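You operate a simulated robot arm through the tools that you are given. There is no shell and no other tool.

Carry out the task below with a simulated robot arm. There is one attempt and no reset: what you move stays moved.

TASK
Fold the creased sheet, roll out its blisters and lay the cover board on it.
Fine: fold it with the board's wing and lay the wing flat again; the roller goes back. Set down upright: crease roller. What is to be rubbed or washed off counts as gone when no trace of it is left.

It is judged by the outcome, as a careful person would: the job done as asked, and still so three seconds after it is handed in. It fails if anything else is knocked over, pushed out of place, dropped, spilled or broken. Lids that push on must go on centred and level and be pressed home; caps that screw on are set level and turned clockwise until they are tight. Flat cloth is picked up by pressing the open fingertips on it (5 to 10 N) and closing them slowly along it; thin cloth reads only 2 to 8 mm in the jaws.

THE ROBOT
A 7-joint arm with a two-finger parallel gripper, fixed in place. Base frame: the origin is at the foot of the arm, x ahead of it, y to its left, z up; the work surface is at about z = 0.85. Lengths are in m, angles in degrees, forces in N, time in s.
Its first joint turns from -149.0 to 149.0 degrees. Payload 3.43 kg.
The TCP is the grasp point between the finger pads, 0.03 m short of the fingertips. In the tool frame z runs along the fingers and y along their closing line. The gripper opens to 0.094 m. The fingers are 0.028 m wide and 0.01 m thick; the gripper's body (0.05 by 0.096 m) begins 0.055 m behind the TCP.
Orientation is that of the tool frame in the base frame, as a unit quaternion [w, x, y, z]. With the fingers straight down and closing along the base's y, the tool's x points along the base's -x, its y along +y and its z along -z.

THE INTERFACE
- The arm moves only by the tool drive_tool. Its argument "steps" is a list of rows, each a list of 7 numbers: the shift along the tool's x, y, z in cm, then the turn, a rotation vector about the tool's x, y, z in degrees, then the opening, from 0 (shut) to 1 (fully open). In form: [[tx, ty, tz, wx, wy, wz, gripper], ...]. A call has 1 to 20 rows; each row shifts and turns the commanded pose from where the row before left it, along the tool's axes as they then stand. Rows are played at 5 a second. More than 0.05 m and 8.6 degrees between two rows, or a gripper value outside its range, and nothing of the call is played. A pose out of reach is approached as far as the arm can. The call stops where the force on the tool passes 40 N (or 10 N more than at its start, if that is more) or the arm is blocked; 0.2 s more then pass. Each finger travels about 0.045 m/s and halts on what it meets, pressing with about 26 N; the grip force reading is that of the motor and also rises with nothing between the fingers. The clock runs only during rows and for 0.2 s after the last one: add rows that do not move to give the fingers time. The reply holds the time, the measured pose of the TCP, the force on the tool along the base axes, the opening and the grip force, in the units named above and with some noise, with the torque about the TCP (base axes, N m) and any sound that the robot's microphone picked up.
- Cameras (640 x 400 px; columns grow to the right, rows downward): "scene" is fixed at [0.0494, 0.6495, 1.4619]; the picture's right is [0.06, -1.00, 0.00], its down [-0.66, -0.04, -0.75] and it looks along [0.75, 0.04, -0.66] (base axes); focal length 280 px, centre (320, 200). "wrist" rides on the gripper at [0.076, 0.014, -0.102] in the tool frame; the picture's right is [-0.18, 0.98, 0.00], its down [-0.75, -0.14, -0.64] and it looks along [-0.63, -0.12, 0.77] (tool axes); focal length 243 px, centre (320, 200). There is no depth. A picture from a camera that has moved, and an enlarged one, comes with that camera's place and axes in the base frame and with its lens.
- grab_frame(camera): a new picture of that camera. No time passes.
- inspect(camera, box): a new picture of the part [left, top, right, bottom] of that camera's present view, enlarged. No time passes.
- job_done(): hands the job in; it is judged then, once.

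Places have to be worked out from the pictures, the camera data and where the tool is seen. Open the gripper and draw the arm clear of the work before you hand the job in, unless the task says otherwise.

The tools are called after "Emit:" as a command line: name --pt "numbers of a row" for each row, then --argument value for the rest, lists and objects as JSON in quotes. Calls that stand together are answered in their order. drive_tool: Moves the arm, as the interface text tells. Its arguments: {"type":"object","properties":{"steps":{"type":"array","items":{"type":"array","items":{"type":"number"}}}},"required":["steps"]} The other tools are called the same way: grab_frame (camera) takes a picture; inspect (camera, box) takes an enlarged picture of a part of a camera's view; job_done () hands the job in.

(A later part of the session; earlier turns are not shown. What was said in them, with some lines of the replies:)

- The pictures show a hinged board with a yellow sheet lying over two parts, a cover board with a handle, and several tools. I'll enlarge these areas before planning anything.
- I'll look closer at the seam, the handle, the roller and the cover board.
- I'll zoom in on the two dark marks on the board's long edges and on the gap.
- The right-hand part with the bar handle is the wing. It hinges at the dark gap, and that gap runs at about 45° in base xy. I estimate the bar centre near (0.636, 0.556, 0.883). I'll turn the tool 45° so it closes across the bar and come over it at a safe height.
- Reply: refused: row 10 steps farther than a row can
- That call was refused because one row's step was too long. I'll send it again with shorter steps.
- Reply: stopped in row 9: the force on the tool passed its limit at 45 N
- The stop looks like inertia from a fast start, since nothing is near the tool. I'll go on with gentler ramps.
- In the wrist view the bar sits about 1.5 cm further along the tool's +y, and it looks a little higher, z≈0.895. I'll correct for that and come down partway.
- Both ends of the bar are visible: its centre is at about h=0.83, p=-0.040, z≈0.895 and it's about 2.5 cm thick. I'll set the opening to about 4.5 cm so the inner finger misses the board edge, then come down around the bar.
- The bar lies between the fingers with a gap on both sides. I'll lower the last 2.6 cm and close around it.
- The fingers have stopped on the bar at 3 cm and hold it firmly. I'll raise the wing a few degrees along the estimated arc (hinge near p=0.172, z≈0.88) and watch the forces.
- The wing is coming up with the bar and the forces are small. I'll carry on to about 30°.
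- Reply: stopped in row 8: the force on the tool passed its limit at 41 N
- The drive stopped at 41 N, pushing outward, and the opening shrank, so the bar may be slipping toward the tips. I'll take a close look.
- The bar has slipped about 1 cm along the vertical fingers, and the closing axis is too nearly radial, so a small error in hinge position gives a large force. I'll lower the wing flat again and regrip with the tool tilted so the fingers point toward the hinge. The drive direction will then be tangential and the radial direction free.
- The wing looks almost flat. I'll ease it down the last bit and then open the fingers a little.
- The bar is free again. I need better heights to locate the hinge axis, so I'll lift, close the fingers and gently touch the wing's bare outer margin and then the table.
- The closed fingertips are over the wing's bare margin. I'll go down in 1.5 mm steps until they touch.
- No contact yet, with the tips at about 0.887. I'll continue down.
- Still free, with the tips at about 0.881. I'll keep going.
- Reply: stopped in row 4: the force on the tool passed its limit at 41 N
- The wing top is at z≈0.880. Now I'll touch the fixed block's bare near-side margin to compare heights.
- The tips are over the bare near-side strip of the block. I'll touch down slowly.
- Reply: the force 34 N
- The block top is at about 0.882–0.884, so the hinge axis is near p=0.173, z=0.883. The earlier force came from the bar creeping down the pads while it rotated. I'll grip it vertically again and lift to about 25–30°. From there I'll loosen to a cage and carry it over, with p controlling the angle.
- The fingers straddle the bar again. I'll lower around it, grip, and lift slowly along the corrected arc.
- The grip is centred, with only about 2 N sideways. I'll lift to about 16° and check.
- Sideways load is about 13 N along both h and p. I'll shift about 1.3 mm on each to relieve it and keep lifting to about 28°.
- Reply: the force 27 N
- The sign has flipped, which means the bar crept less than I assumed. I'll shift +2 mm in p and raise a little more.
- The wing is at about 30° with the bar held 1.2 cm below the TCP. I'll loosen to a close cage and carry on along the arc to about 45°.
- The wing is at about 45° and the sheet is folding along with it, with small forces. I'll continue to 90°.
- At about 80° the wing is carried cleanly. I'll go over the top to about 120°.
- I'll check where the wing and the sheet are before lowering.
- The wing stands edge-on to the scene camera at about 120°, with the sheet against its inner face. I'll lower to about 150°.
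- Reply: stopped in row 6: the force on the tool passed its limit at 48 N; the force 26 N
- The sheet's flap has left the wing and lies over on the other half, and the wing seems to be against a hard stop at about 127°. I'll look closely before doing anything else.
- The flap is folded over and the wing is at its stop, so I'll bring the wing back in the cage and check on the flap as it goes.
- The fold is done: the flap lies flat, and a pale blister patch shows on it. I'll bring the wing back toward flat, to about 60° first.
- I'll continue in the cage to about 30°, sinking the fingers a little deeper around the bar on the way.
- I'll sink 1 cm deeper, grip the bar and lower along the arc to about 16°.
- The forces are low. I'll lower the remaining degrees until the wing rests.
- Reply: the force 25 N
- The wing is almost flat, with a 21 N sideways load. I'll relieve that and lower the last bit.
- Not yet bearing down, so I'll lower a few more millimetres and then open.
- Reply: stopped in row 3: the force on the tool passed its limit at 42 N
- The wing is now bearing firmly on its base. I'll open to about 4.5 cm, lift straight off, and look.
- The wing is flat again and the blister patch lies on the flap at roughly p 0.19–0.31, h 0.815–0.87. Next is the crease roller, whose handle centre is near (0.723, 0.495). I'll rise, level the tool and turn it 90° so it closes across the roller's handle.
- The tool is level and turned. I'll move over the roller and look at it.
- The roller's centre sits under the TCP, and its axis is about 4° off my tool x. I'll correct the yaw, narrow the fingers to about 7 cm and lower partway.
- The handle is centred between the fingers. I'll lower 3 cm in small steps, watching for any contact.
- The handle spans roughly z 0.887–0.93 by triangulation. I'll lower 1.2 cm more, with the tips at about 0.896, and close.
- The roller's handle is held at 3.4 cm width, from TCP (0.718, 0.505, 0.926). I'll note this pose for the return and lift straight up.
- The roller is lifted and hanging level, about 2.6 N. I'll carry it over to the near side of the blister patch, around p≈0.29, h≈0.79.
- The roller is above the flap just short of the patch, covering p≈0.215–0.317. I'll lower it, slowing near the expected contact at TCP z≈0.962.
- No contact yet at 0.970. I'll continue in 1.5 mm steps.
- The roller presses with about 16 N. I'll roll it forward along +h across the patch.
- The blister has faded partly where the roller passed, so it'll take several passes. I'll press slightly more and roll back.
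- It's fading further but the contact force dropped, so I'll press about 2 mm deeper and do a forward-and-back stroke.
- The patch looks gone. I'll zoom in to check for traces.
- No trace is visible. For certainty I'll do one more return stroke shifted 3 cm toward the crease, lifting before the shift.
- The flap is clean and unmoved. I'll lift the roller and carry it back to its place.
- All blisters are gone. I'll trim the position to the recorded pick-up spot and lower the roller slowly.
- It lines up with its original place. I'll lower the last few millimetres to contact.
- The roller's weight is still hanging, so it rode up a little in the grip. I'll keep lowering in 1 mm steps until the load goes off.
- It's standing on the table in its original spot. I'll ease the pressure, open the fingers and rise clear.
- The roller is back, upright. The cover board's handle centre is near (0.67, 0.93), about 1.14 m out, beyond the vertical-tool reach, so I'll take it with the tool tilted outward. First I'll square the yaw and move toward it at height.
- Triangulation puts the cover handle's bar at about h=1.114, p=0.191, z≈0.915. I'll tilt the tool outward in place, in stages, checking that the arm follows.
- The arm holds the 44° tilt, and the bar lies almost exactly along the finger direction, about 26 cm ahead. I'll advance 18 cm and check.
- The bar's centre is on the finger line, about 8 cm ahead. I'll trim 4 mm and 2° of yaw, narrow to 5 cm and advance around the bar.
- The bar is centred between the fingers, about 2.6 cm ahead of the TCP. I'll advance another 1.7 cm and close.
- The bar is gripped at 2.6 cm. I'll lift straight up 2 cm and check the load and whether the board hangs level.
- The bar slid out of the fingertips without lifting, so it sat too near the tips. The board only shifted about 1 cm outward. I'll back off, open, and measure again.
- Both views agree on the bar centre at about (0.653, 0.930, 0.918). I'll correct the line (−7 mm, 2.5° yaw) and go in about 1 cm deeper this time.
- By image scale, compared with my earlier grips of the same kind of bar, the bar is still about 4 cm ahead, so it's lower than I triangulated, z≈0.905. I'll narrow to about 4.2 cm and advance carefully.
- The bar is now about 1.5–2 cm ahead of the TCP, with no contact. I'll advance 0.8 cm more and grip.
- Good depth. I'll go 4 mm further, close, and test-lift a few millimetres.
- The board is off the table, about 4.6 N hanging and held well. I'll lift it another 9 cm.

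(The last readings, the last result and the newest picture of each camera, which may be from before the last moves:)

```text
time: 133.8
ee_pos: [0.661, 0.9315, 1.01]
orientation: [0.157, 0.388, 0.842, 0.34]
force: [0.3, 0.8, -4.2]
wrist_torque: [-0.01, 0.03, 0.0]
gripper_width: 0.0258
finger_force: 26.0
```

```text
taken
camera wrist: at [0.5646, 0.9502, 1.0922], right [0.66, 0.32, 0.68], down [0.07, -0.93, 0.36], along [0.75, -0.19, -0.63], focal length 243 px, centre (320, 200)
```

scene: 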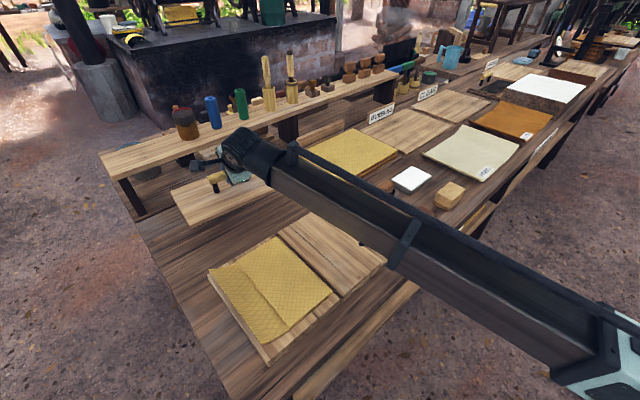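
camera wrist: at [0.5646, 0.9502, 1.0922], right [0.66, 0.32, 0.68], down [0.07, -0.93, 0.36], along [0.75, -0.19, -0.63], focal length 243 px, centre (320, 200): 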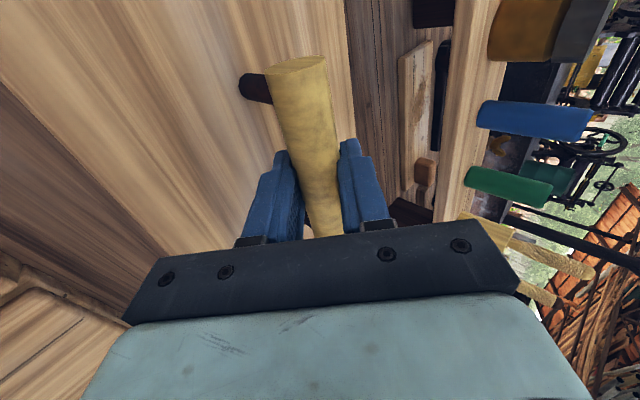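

The board hangs level. I'll bring it inward over the base board, keeping height and orientation.

Emit:
drive_tool --pt "0.02 -0.35 -0.37 0 0 0 0.1" --pt "0.05 -0.8 -0.84 0 0 0 0.1" --pt "0.07 -1.3 -1.36 0 0 0 0.1" --pt "0.08 -1.7 -1.78 0 0 0 0.1" --pt "0.08 -1.8 -1.88 0 0 0 0.1" --pt "0.08 -1.8 -1.88 0 0 0 0.1" --pt "0.08 -1.8 -1.88 0 0 0 0.1" --pt "0.08 -1.8 -1.88 0 0 0 0.1" --pt "0.08 -1.8 -1.88 0 0 0 0.1" --pt "0.08 -1.7 -1.78 0 0 0 0.1" --pt "0.06 -1.4 -1.46 0 0 0 0.1" --pt "0.05 -0.9 -0.94 0 0 0 0.1" --pt "0.03 -0.45 -0.47 0 0 0 0.1" --pt "0 0 0 0 0 0 0.1"

Emit:
grab_frame --camera "scene"

Emit:
grab_frame --camera "wrist"

```text
time: 136.8
ee_pos: [0.4605, 0.7726, 1.0205]
orientation: [0.157, 0.389, 0.842, 0.34]
force: [0.7, -0.2, -3.3]
wrist_torque: [0.0, 0.01, 0.02]
gripper_width: 0.0257
finger_force: 25.7
```

```text
taken
```

scene: 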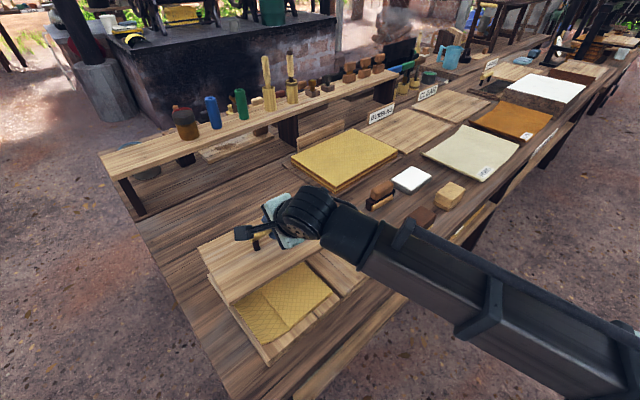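

```text
taken
camera wrist: at [0.3649, 0.791, 1.1023], right [0.66, 0.32, 0.68], down [0.07, -0.93, 0.36], along [0.75, -0.19, -0.63], focal length 243 px, centre (320, 200)
```

wrist: 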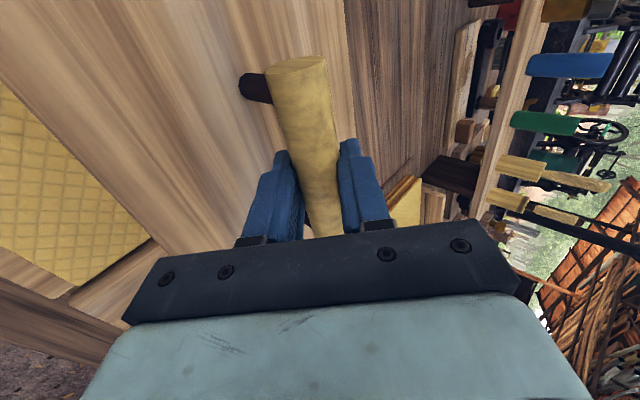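

Now I'll turn it about the vertical, keeping the tilt, so its long side will lie along the hinge. I'll start with 30° to confirm the arm follows.

Emit:
drive_tool --pt "0 0 0 0 2.08 -2.16 0.1" --pt "0 0 0 0 3.47 -3.6 0.1" --pt "0 0 0 0 4.51 -4.67 0.1" --pt "0 0 0 0 4.51 -4.67 0.1" --pt "0 0 0 0 3.82 -3.95 0.1" --pt "0 0 0 0 2.43 -2.52 0.1" --pt "0 0 0 0 0 0 0.1"

Emit:
grab_frame --camera "scene"

```text
time: 138.4
ee_pos: [0.4605, 0.7725, 1.0197]
orientation: [0.063, 0.157, 0.914, 0.37]
force: [0.0, 0.0, -3.7]
wrist_torque: [0.0, -0.02, 0.02]
gripper_width: 0.0254
finger_force: 25.3
```

```text
taken
```

scene: 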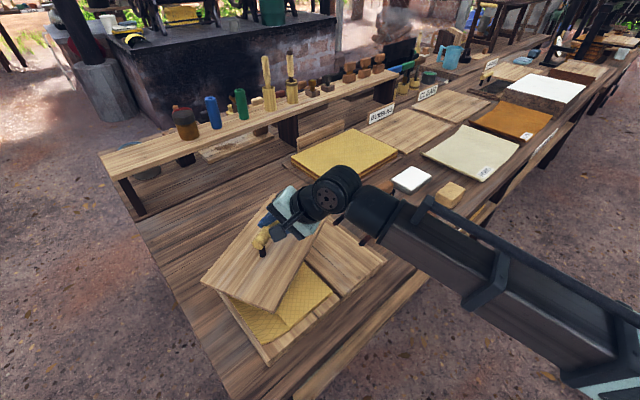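

The arm followed 30° smoothly. I'll turn the remaining 64°.

Emit:
drive_tool --pt "0 0 0 0 2.08 -2.16 0.1" --pt "0 0 0 0 3.47 -3.6 0.1" --pt "0 0 0 0 4.86 -5.03 0.1" --pt "0 0 0 0 4.86 -5.03 0.1" --pt "0 0 0 0 4.86 -5.03 0.1" --pt "0 0 0 0 4.86 -5.03 0.1" --pt "0 0 0 0 4.86 -5.03 0.1" --pt "0 0 0 0 4.86 -5.03 0.1" --pt "0 0 0 0 4.86 -5.03 0.1" --pt "0 0 0 0 3.4 -3.52 0.1" --pt "0 0 0 0 1.53 -1.57 0.1" --pt "0 0 0 0 0 0 0.1"

Emit:
grab_frame --camera "scene"

Emit:
grab_frame --camera "wrist"

```text
time: 141.1
ee_pos: [0.4604, 0.773, 1.0207]
orientation: [-0.141, -0.351, 0.858, 0.347]
force: [0.1, -0.6, -3.5]
wrist_torque: [0.0, -0.04, -0.01]
gripper_width: 0.0253
finger_force: 25.8
```

```text
taken
```

scene: 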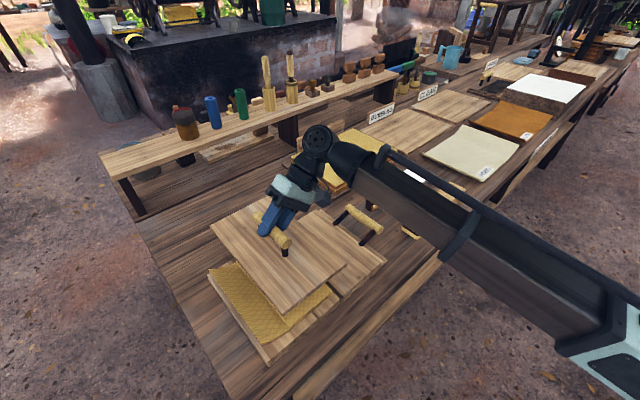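

```text
taken
camera wrist: at [0.4501, 0.6763, 1.1016], right [-0.36, 0.63, 0.68], down [0.92, 0.14, 0.36], along [0.14, 0.76, -0.63], focal length 243 px, centre (320, 200)
```

wrist: 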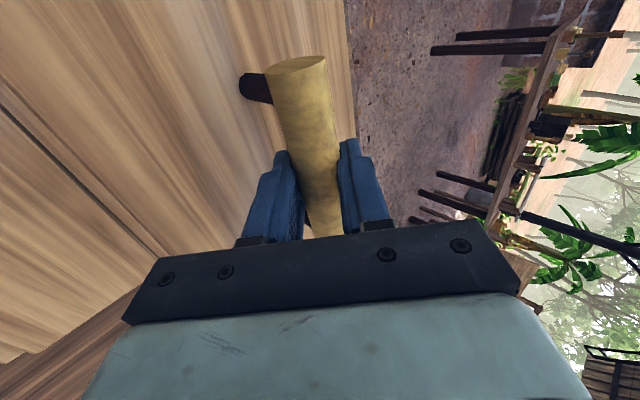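

The board is turned. I'll check its alignment and position relative to the folded sheet.

Emit:
inspect --camera "scene" --box '[190, 180, 400, 370]'

```text
2.11 times, centred on (295, 275) of scene
camera zoom: at [0.0494, 0.6495, 1.4619], right [0.06, -1.0, 0.0], down [-0.66, -0.04, -0.75], along [0.75, 0.04, -0.66], focal length 590 px, centre (373, 42)
```

zoom: 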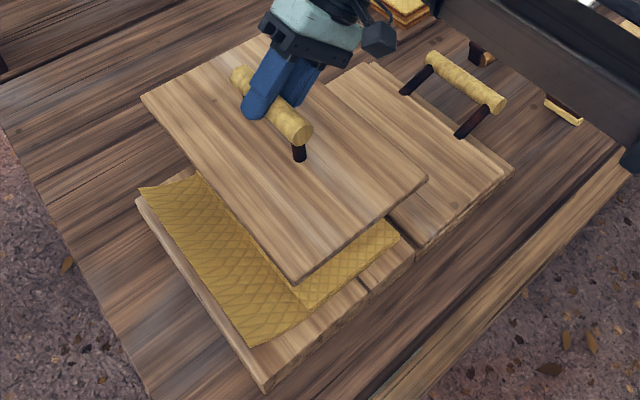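

The board is parallel to the hinge, centred at about h=0.865, p=0.23; the folded sheet is centred at h≈0.837, p≈0.267. I'll shift over it and start lowering.

Emit:
drive_tool --pt "0.3 0.3 0.3 0 0 0 0.1" --pt "0.7 0.65 0.65 0 0 0 0.1" --pt "0.8 0.75 0.75 0 0 0 0.1" --pt "0.6 0.55 0.52 0 0 0 0.1" --pt "0.3 0.3 0.25 0 0 0 0.1" --pt "0 0 0 0 0 0 0.1" --pt "0 -0.35 0.36 0 0 0 0.1" --pt "0 -0.69 0.72 0 0 0 0.1" --pt "0 -0.69 0.72 0 0 0 0.1" --pt "0 -0.69 0.72 0 0 0 0.1" --pt "0 -0.49 0.5 0 0 0 0.1" --pt "0 0 0 0 0 0 0.1"

Emit:
inspect --camera "scene" --box '[190, 180, 400, 370]'

```text
time: 143.7
ee_pos: [0.4177, 0.7787, 0.9763]
orientation: [-0.142, -0.351, 0.858, 0.347]
force: [1.0, 0.0, -4.4]
wrist_torque: [0.0, -0.01, -0.02]
gripper_width: 0.0255
finger_force: 26.0
```

```text
2.11 times, centred on (295, 275) of scene
camera zoom: at [0.0494, 0.6495, 1.4619], right [0.06, -1.0, 0.0], down [-0.66, -0.04, -0.75], along [0.75, 0.04, -0.66], focal length 590 px, centre (373, 42)
```

zoom: 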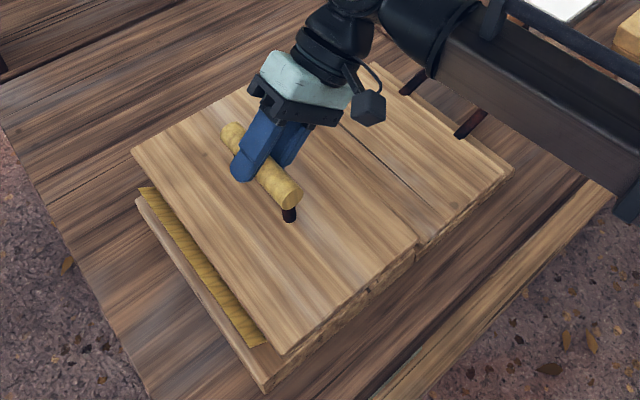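

It's centred at p≈0.267, h≈0.844. I'll shift 5 mm toward −h and lower to contact in small steps.

Emit:
drive_tool --pt "0.25 -0.35 0.36 0 0 0 0.1" --pt "0.25 -0.35 0.36 0 0 0 0.1" --pt "0 -0.21 0.22 0 0 0 0.1" --pt "0 -0.14 0.14 0 0 0 0.1" --pt "0 -0.14 0.14 0 0 0 0.1" --pt "0 0 0 0 0 0 0.1"

```text
time: 145.1
ee_pos: [0.4128, 0.7746, 0.9607]
orientation: [-0.143, -0.352, 0.858, 0.347]
force: [7.0, -3.3, 14.2]
wrist_torque: [-0.38, 0.42, 0.32]
gripper_width: 0.0262
finger_force: 25.5
```

Contact at TCP z≈0.961. I'll look at whether the board lies level on the sheet.

Emit:
inspect --camera "scene" --box '[190, 200, 380, 370]'

Emit:
inspect --camera "scene" --box '[250, 270, 350, 360]'

Emit:
grab_frame --camera "wrist"

```text
2.35 times, centred on (285, 285) of scene
camera zoom: at [0.0494, 0.6495, 1.4619], right [0.06, -1.0, 0.0], down [-0.66, -0.04, -0.75], along [0.75, 0.04, -0.66], focal length 660 px, centre (402, 0)
```

zoom: 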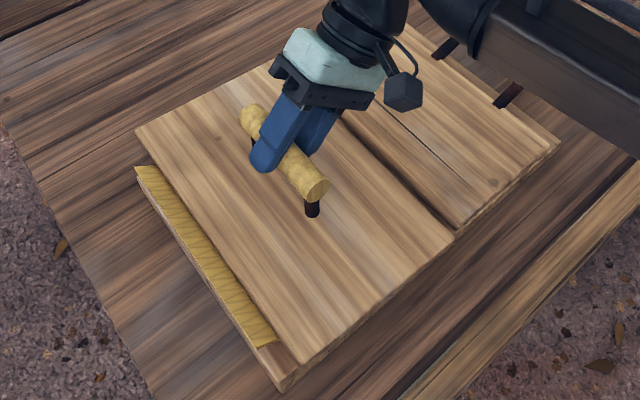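

```text
4.44 times, centred on (300, 315) of scene
camera zoom: at [0.0494, 0.6495, 1.4619], right [0.06, -1.0, 0.0], down [-0.66, -0.04, -0.75], along [0.75, 0.04, -0.66], focal length 1246 px, centre (409, -311)
```

zoom: 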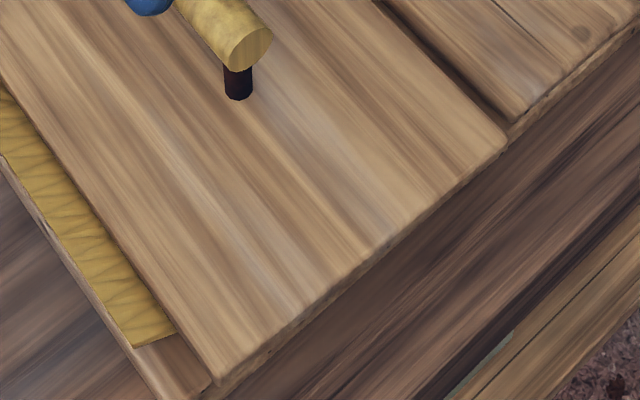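

```text
taken
camera wrist: at [0.4006, 0.6787, 1.0428], right [-0.36, 0.63, 0.68], down [0.92, 0.14, 0.36], along [0.13, 0.76, -0.63], focal length 243 px, centre (320, 200)
```

wrist: 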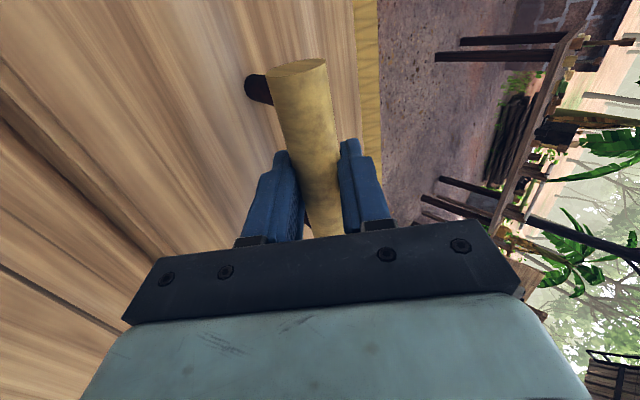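

The board lies on the sheet, aligned and bearing with about 18 N. I'll ease up slightly, open the fingers and back out along the finger direction.

Emit:
drive_tool --pt "0 0.07 -0.07 0 0 0 0.1" --pt "0 0 0 0 0 0 0.25" --pt "0 0 0 0 0 0 0.32" --pt "0 0 0 0 0 0 0.38" --pt "0 0 0 0 0 0 0.43" --pt "0 0 0 0 0 0 0.43"

Emit:
inspect --camera "scene" --box '[190, 200, 380, 370]'

Emit:
grab_frame --camera "wrist"

```text
time: 146.4
ee_pos: [0.4132, 0.7756, 0.9616]
orientation: [-0.142, -0.351, 0.858, 0.348]
force: [0.8, -0.2, 0.2]
wrist_torque: [0.03, 0.01, -0.02]
gripper_width: 0.0403
finger_force: 0.0
```

```text
2.35 times, centred on (285, 285) of scene
camera zoom: at [0.0494, 0.6495, 1.4619], right [0.06, -1.0, 0.0], down [-0.66, -0.04, -0.75], along [0.75, 0.04, -0.66], focal length 660 px, centre (402, 0)
```

zoom: 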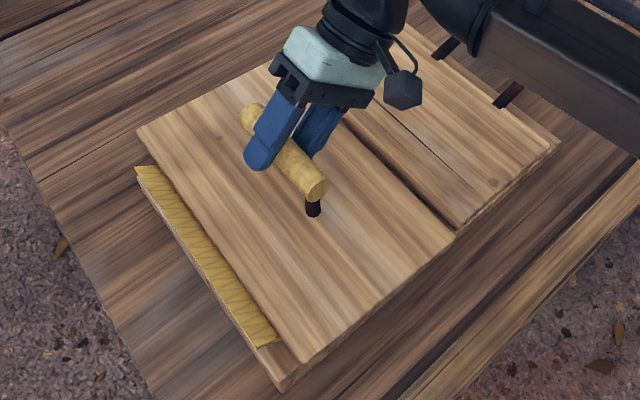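

```text
taken
camera wrist: at [0.402, 0.679, 1.0437], right [-0.36, 0.63, 0.68], down [0.92, 0.14, 0.36], along [0.14, 0.76, -0.63], focal length 243 px, centre (320, 200)
```

wrist: 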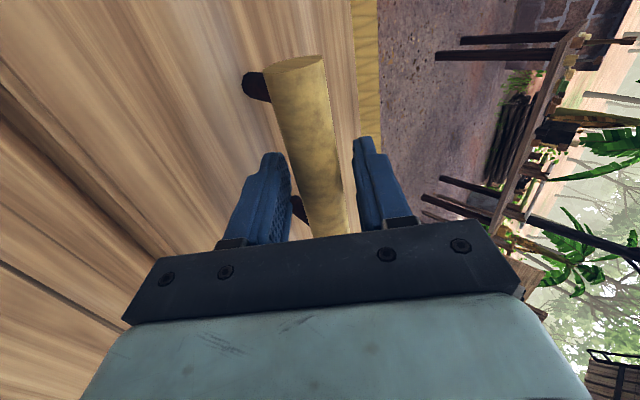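

The board hasn't moved on release. I'll back out along the fingers and rise.

Emit:
drive_tool --pt "0 0 -0.5 0 0 0 0.43" --pt "0 0 -1 0 0 0 0.43" --pt "0 0 -1.5 0 0 0 0.43" --pt "0 0 -2 0 0 0 0.43" --pt "0 0 -2.5 0 0 0 0.43" --pt "0 0.5 -2.5 0 0 0 0.43" --pt "0 1 -2.5 0 0 0 0.43" --pt "0 1 -2 4 0 0 0.6" --pt "0 0.5 -1 6 0 0 0.7" --pt "0 0 0 7 0 0 0.7" --pt "0 0 0 7 0 0 0.7" --pt "0 0 0 7 0 0 0.7" --pt "0 0 0 7 0 0 0.7" --pt "0 0 0 4 0 0 0.7" --pt "0 0 0 2 0 0 0.7" --pt "0 0 0 0 0 0 0.7"

Emit:
grab_frame --camera "scene"

Emit:
inspect --camera "scene" --box '[190, 200, 380, 370]'

Emit:
grab_frame --camera "wrist"

```text
time: 149.8
ee_pos: [0.4734, 0.7147, 1.0943]
orientation: [0.0, -0.378, 0.926, -0.001]
force: [0.4, 0.4, -0.5]
wrist_torque: [0.01, 0.02, 0.01]
gripper_width: 0.066
finger_force: 0.2
```

```text
taken
```

scene: 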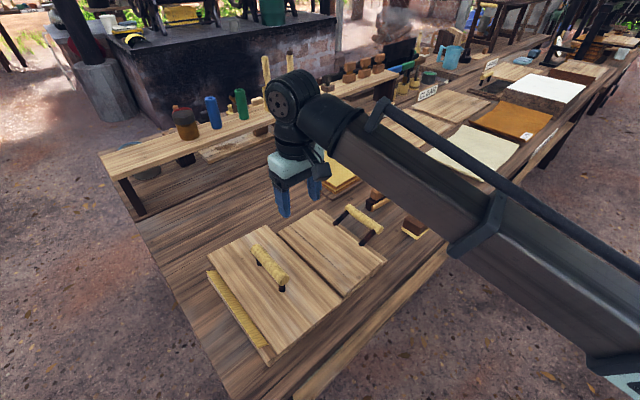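

```text
2.35 times, centred on (285, 285) of scene
camera zoom: at [0.0494, 0.6495, 1.4619], right [0.06, -1.0, 0.0], down [-0.66, -0.04, -0.75], along [0.75, 0.04, -0.66], focal length 660 px, centre (402, 0)
```

zoom: 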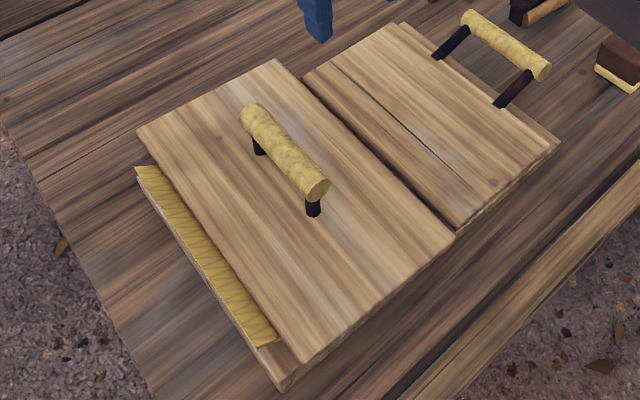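

```text
taken
camera wrist: at [0.4094, 0.6722, 1.1954], right [-0.56, 0.83, 0.0], down [0.64, 0.43, 0.64], along [0.53, 0.36, -0.77], focal length 243 px, centre (320, 200)
```

wrist: 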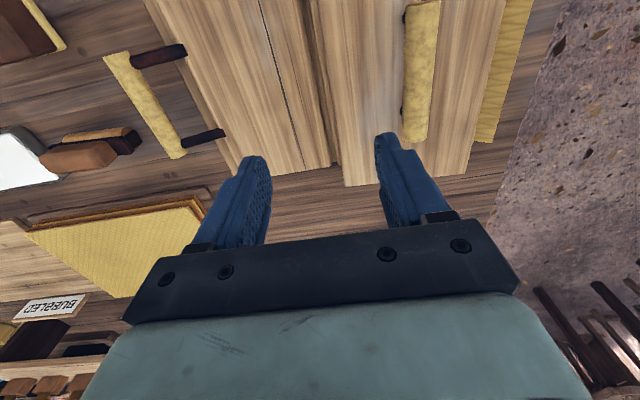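

The wing lies flat, the cover board sits squared on the folded sheet, and the roller stands back in its place. I'll open the gripper fully and raise the arm clear, then check everything once more.

Emit:
drive_tool --pt "0 0 -1 0 0 0 1" --pt "-0.5 -0.3 -2 0 0 0 1" --pt "-1.2 -0.7 -2.2 0 0 0 1" --pt "-2 -1 -2.2 0 0 0 1" --pt "-2.2 -1.1 -1.8 0 0 0 1" --pt "-2.2 -1.1 -1.2 0 0 0 1" --pt "-2.2 -1.1 -0.6 0 0 0 1" --pt "-1.8 -1 0 0 0 0 1" --pt "-1 -0.6 0 0 0 0 1" --pt "-0.5 -0.3 0 0 0 0 1" --pt "0 0 0 0 0 0 1" --pt "0 0 0 0 0 0 1"

Emit:
grab_frame --camera "scene"

Emit:
inspect --camera "scene" --box '[190, 160, 440, 370]'

Emit:
inspect --camera "scene" --box '[300, 220, 400, 320]'

```text
time: 152.4
ee_pos: [0.62, 0.7582, 1.205]
orientation: [-0.001, -0.379, 0.926, -0.001]
force: [0.4, 0.4, -0.7]
wrist_torque: [-0.01, 0.01, 0.0]
gripper_width: 0.0941
finger_force: 0.1
```

```text
taken
```

scene: 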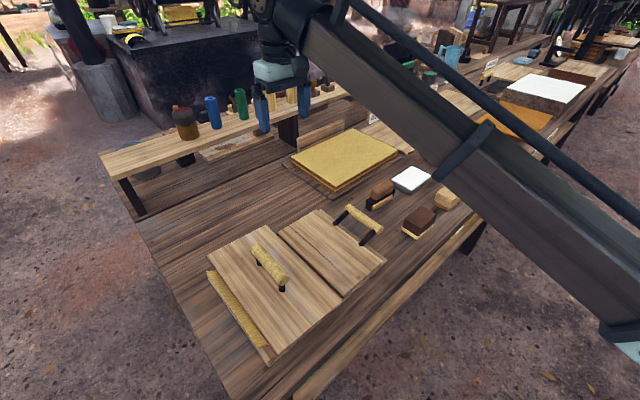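

```text
1.90 times, centred on (315, 265) of scene
camera zoom: at [0.0494, 0.6495, 1.4619], right [0.06, -1.0, 0.0], down [-0.66, -0.04, -0.75], along [0.75, 0.04, -0.66], focal length 534 px, centre (330, 76)
```

zoom: 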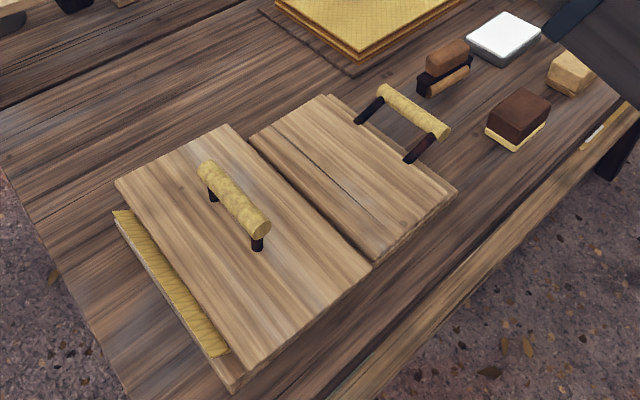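

```text
4.00 times, centred on (350, 270) of scene
camera zoom: at [0.0494, 0.6495, 1.4619], right [0.06, -1.0, 0.0], down [-0.66, -0.04, -0.75], along [0.75, 0.04, -0.66], focal length 1122 px, centre (200, -80)
```

zoom: 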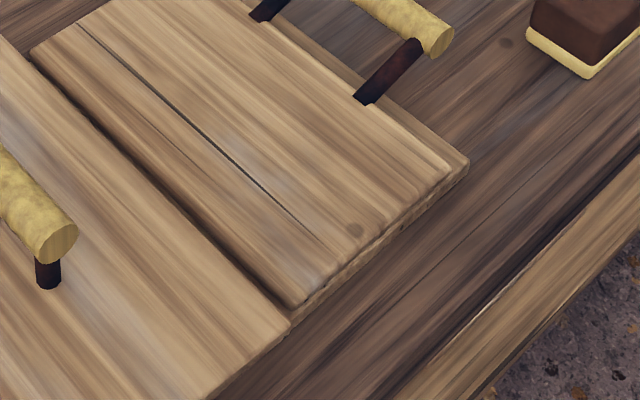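

The sheet is folded with no blisters left and the wing lies flat. The cover board rests level and squared on the sheet, the roller is upright in its place, nothing else moved, and the arm is clear with the gripper open. I'm handing the job in.

Emit:
job_done

```text
The job is handed in.
```

The sheet is folded, its blisters are rolled out, and the cover board is lying on it. I've handed the job in but haven't seen the verdict.

- **Fold:** I folded the flap over with the board's wing, then laid the wing flat again. The wing stopped at about 127°, but the flap still lay down fully.
- **Blisters:** I rolled them with the crease roller, and the close-up pictures showed no trace left.
- **Roller:** It is back at its original spot, standing upright.
- **Cover board:** It lies level, with its long side along the hinge. It is slightly narrower than the folded sheet. About 0.75 cm of sheet shows at the crease and about 1.9 cm at the far edge.

The cover board's handle was beyond the arm's straight-down reach, so I took it with the tool tilted. The first grip slipped and pushed the board about 1 cm outward before the second one held. It was never dropped, and nothing else was knocked over or moved. The arm is clear with the gripper open.
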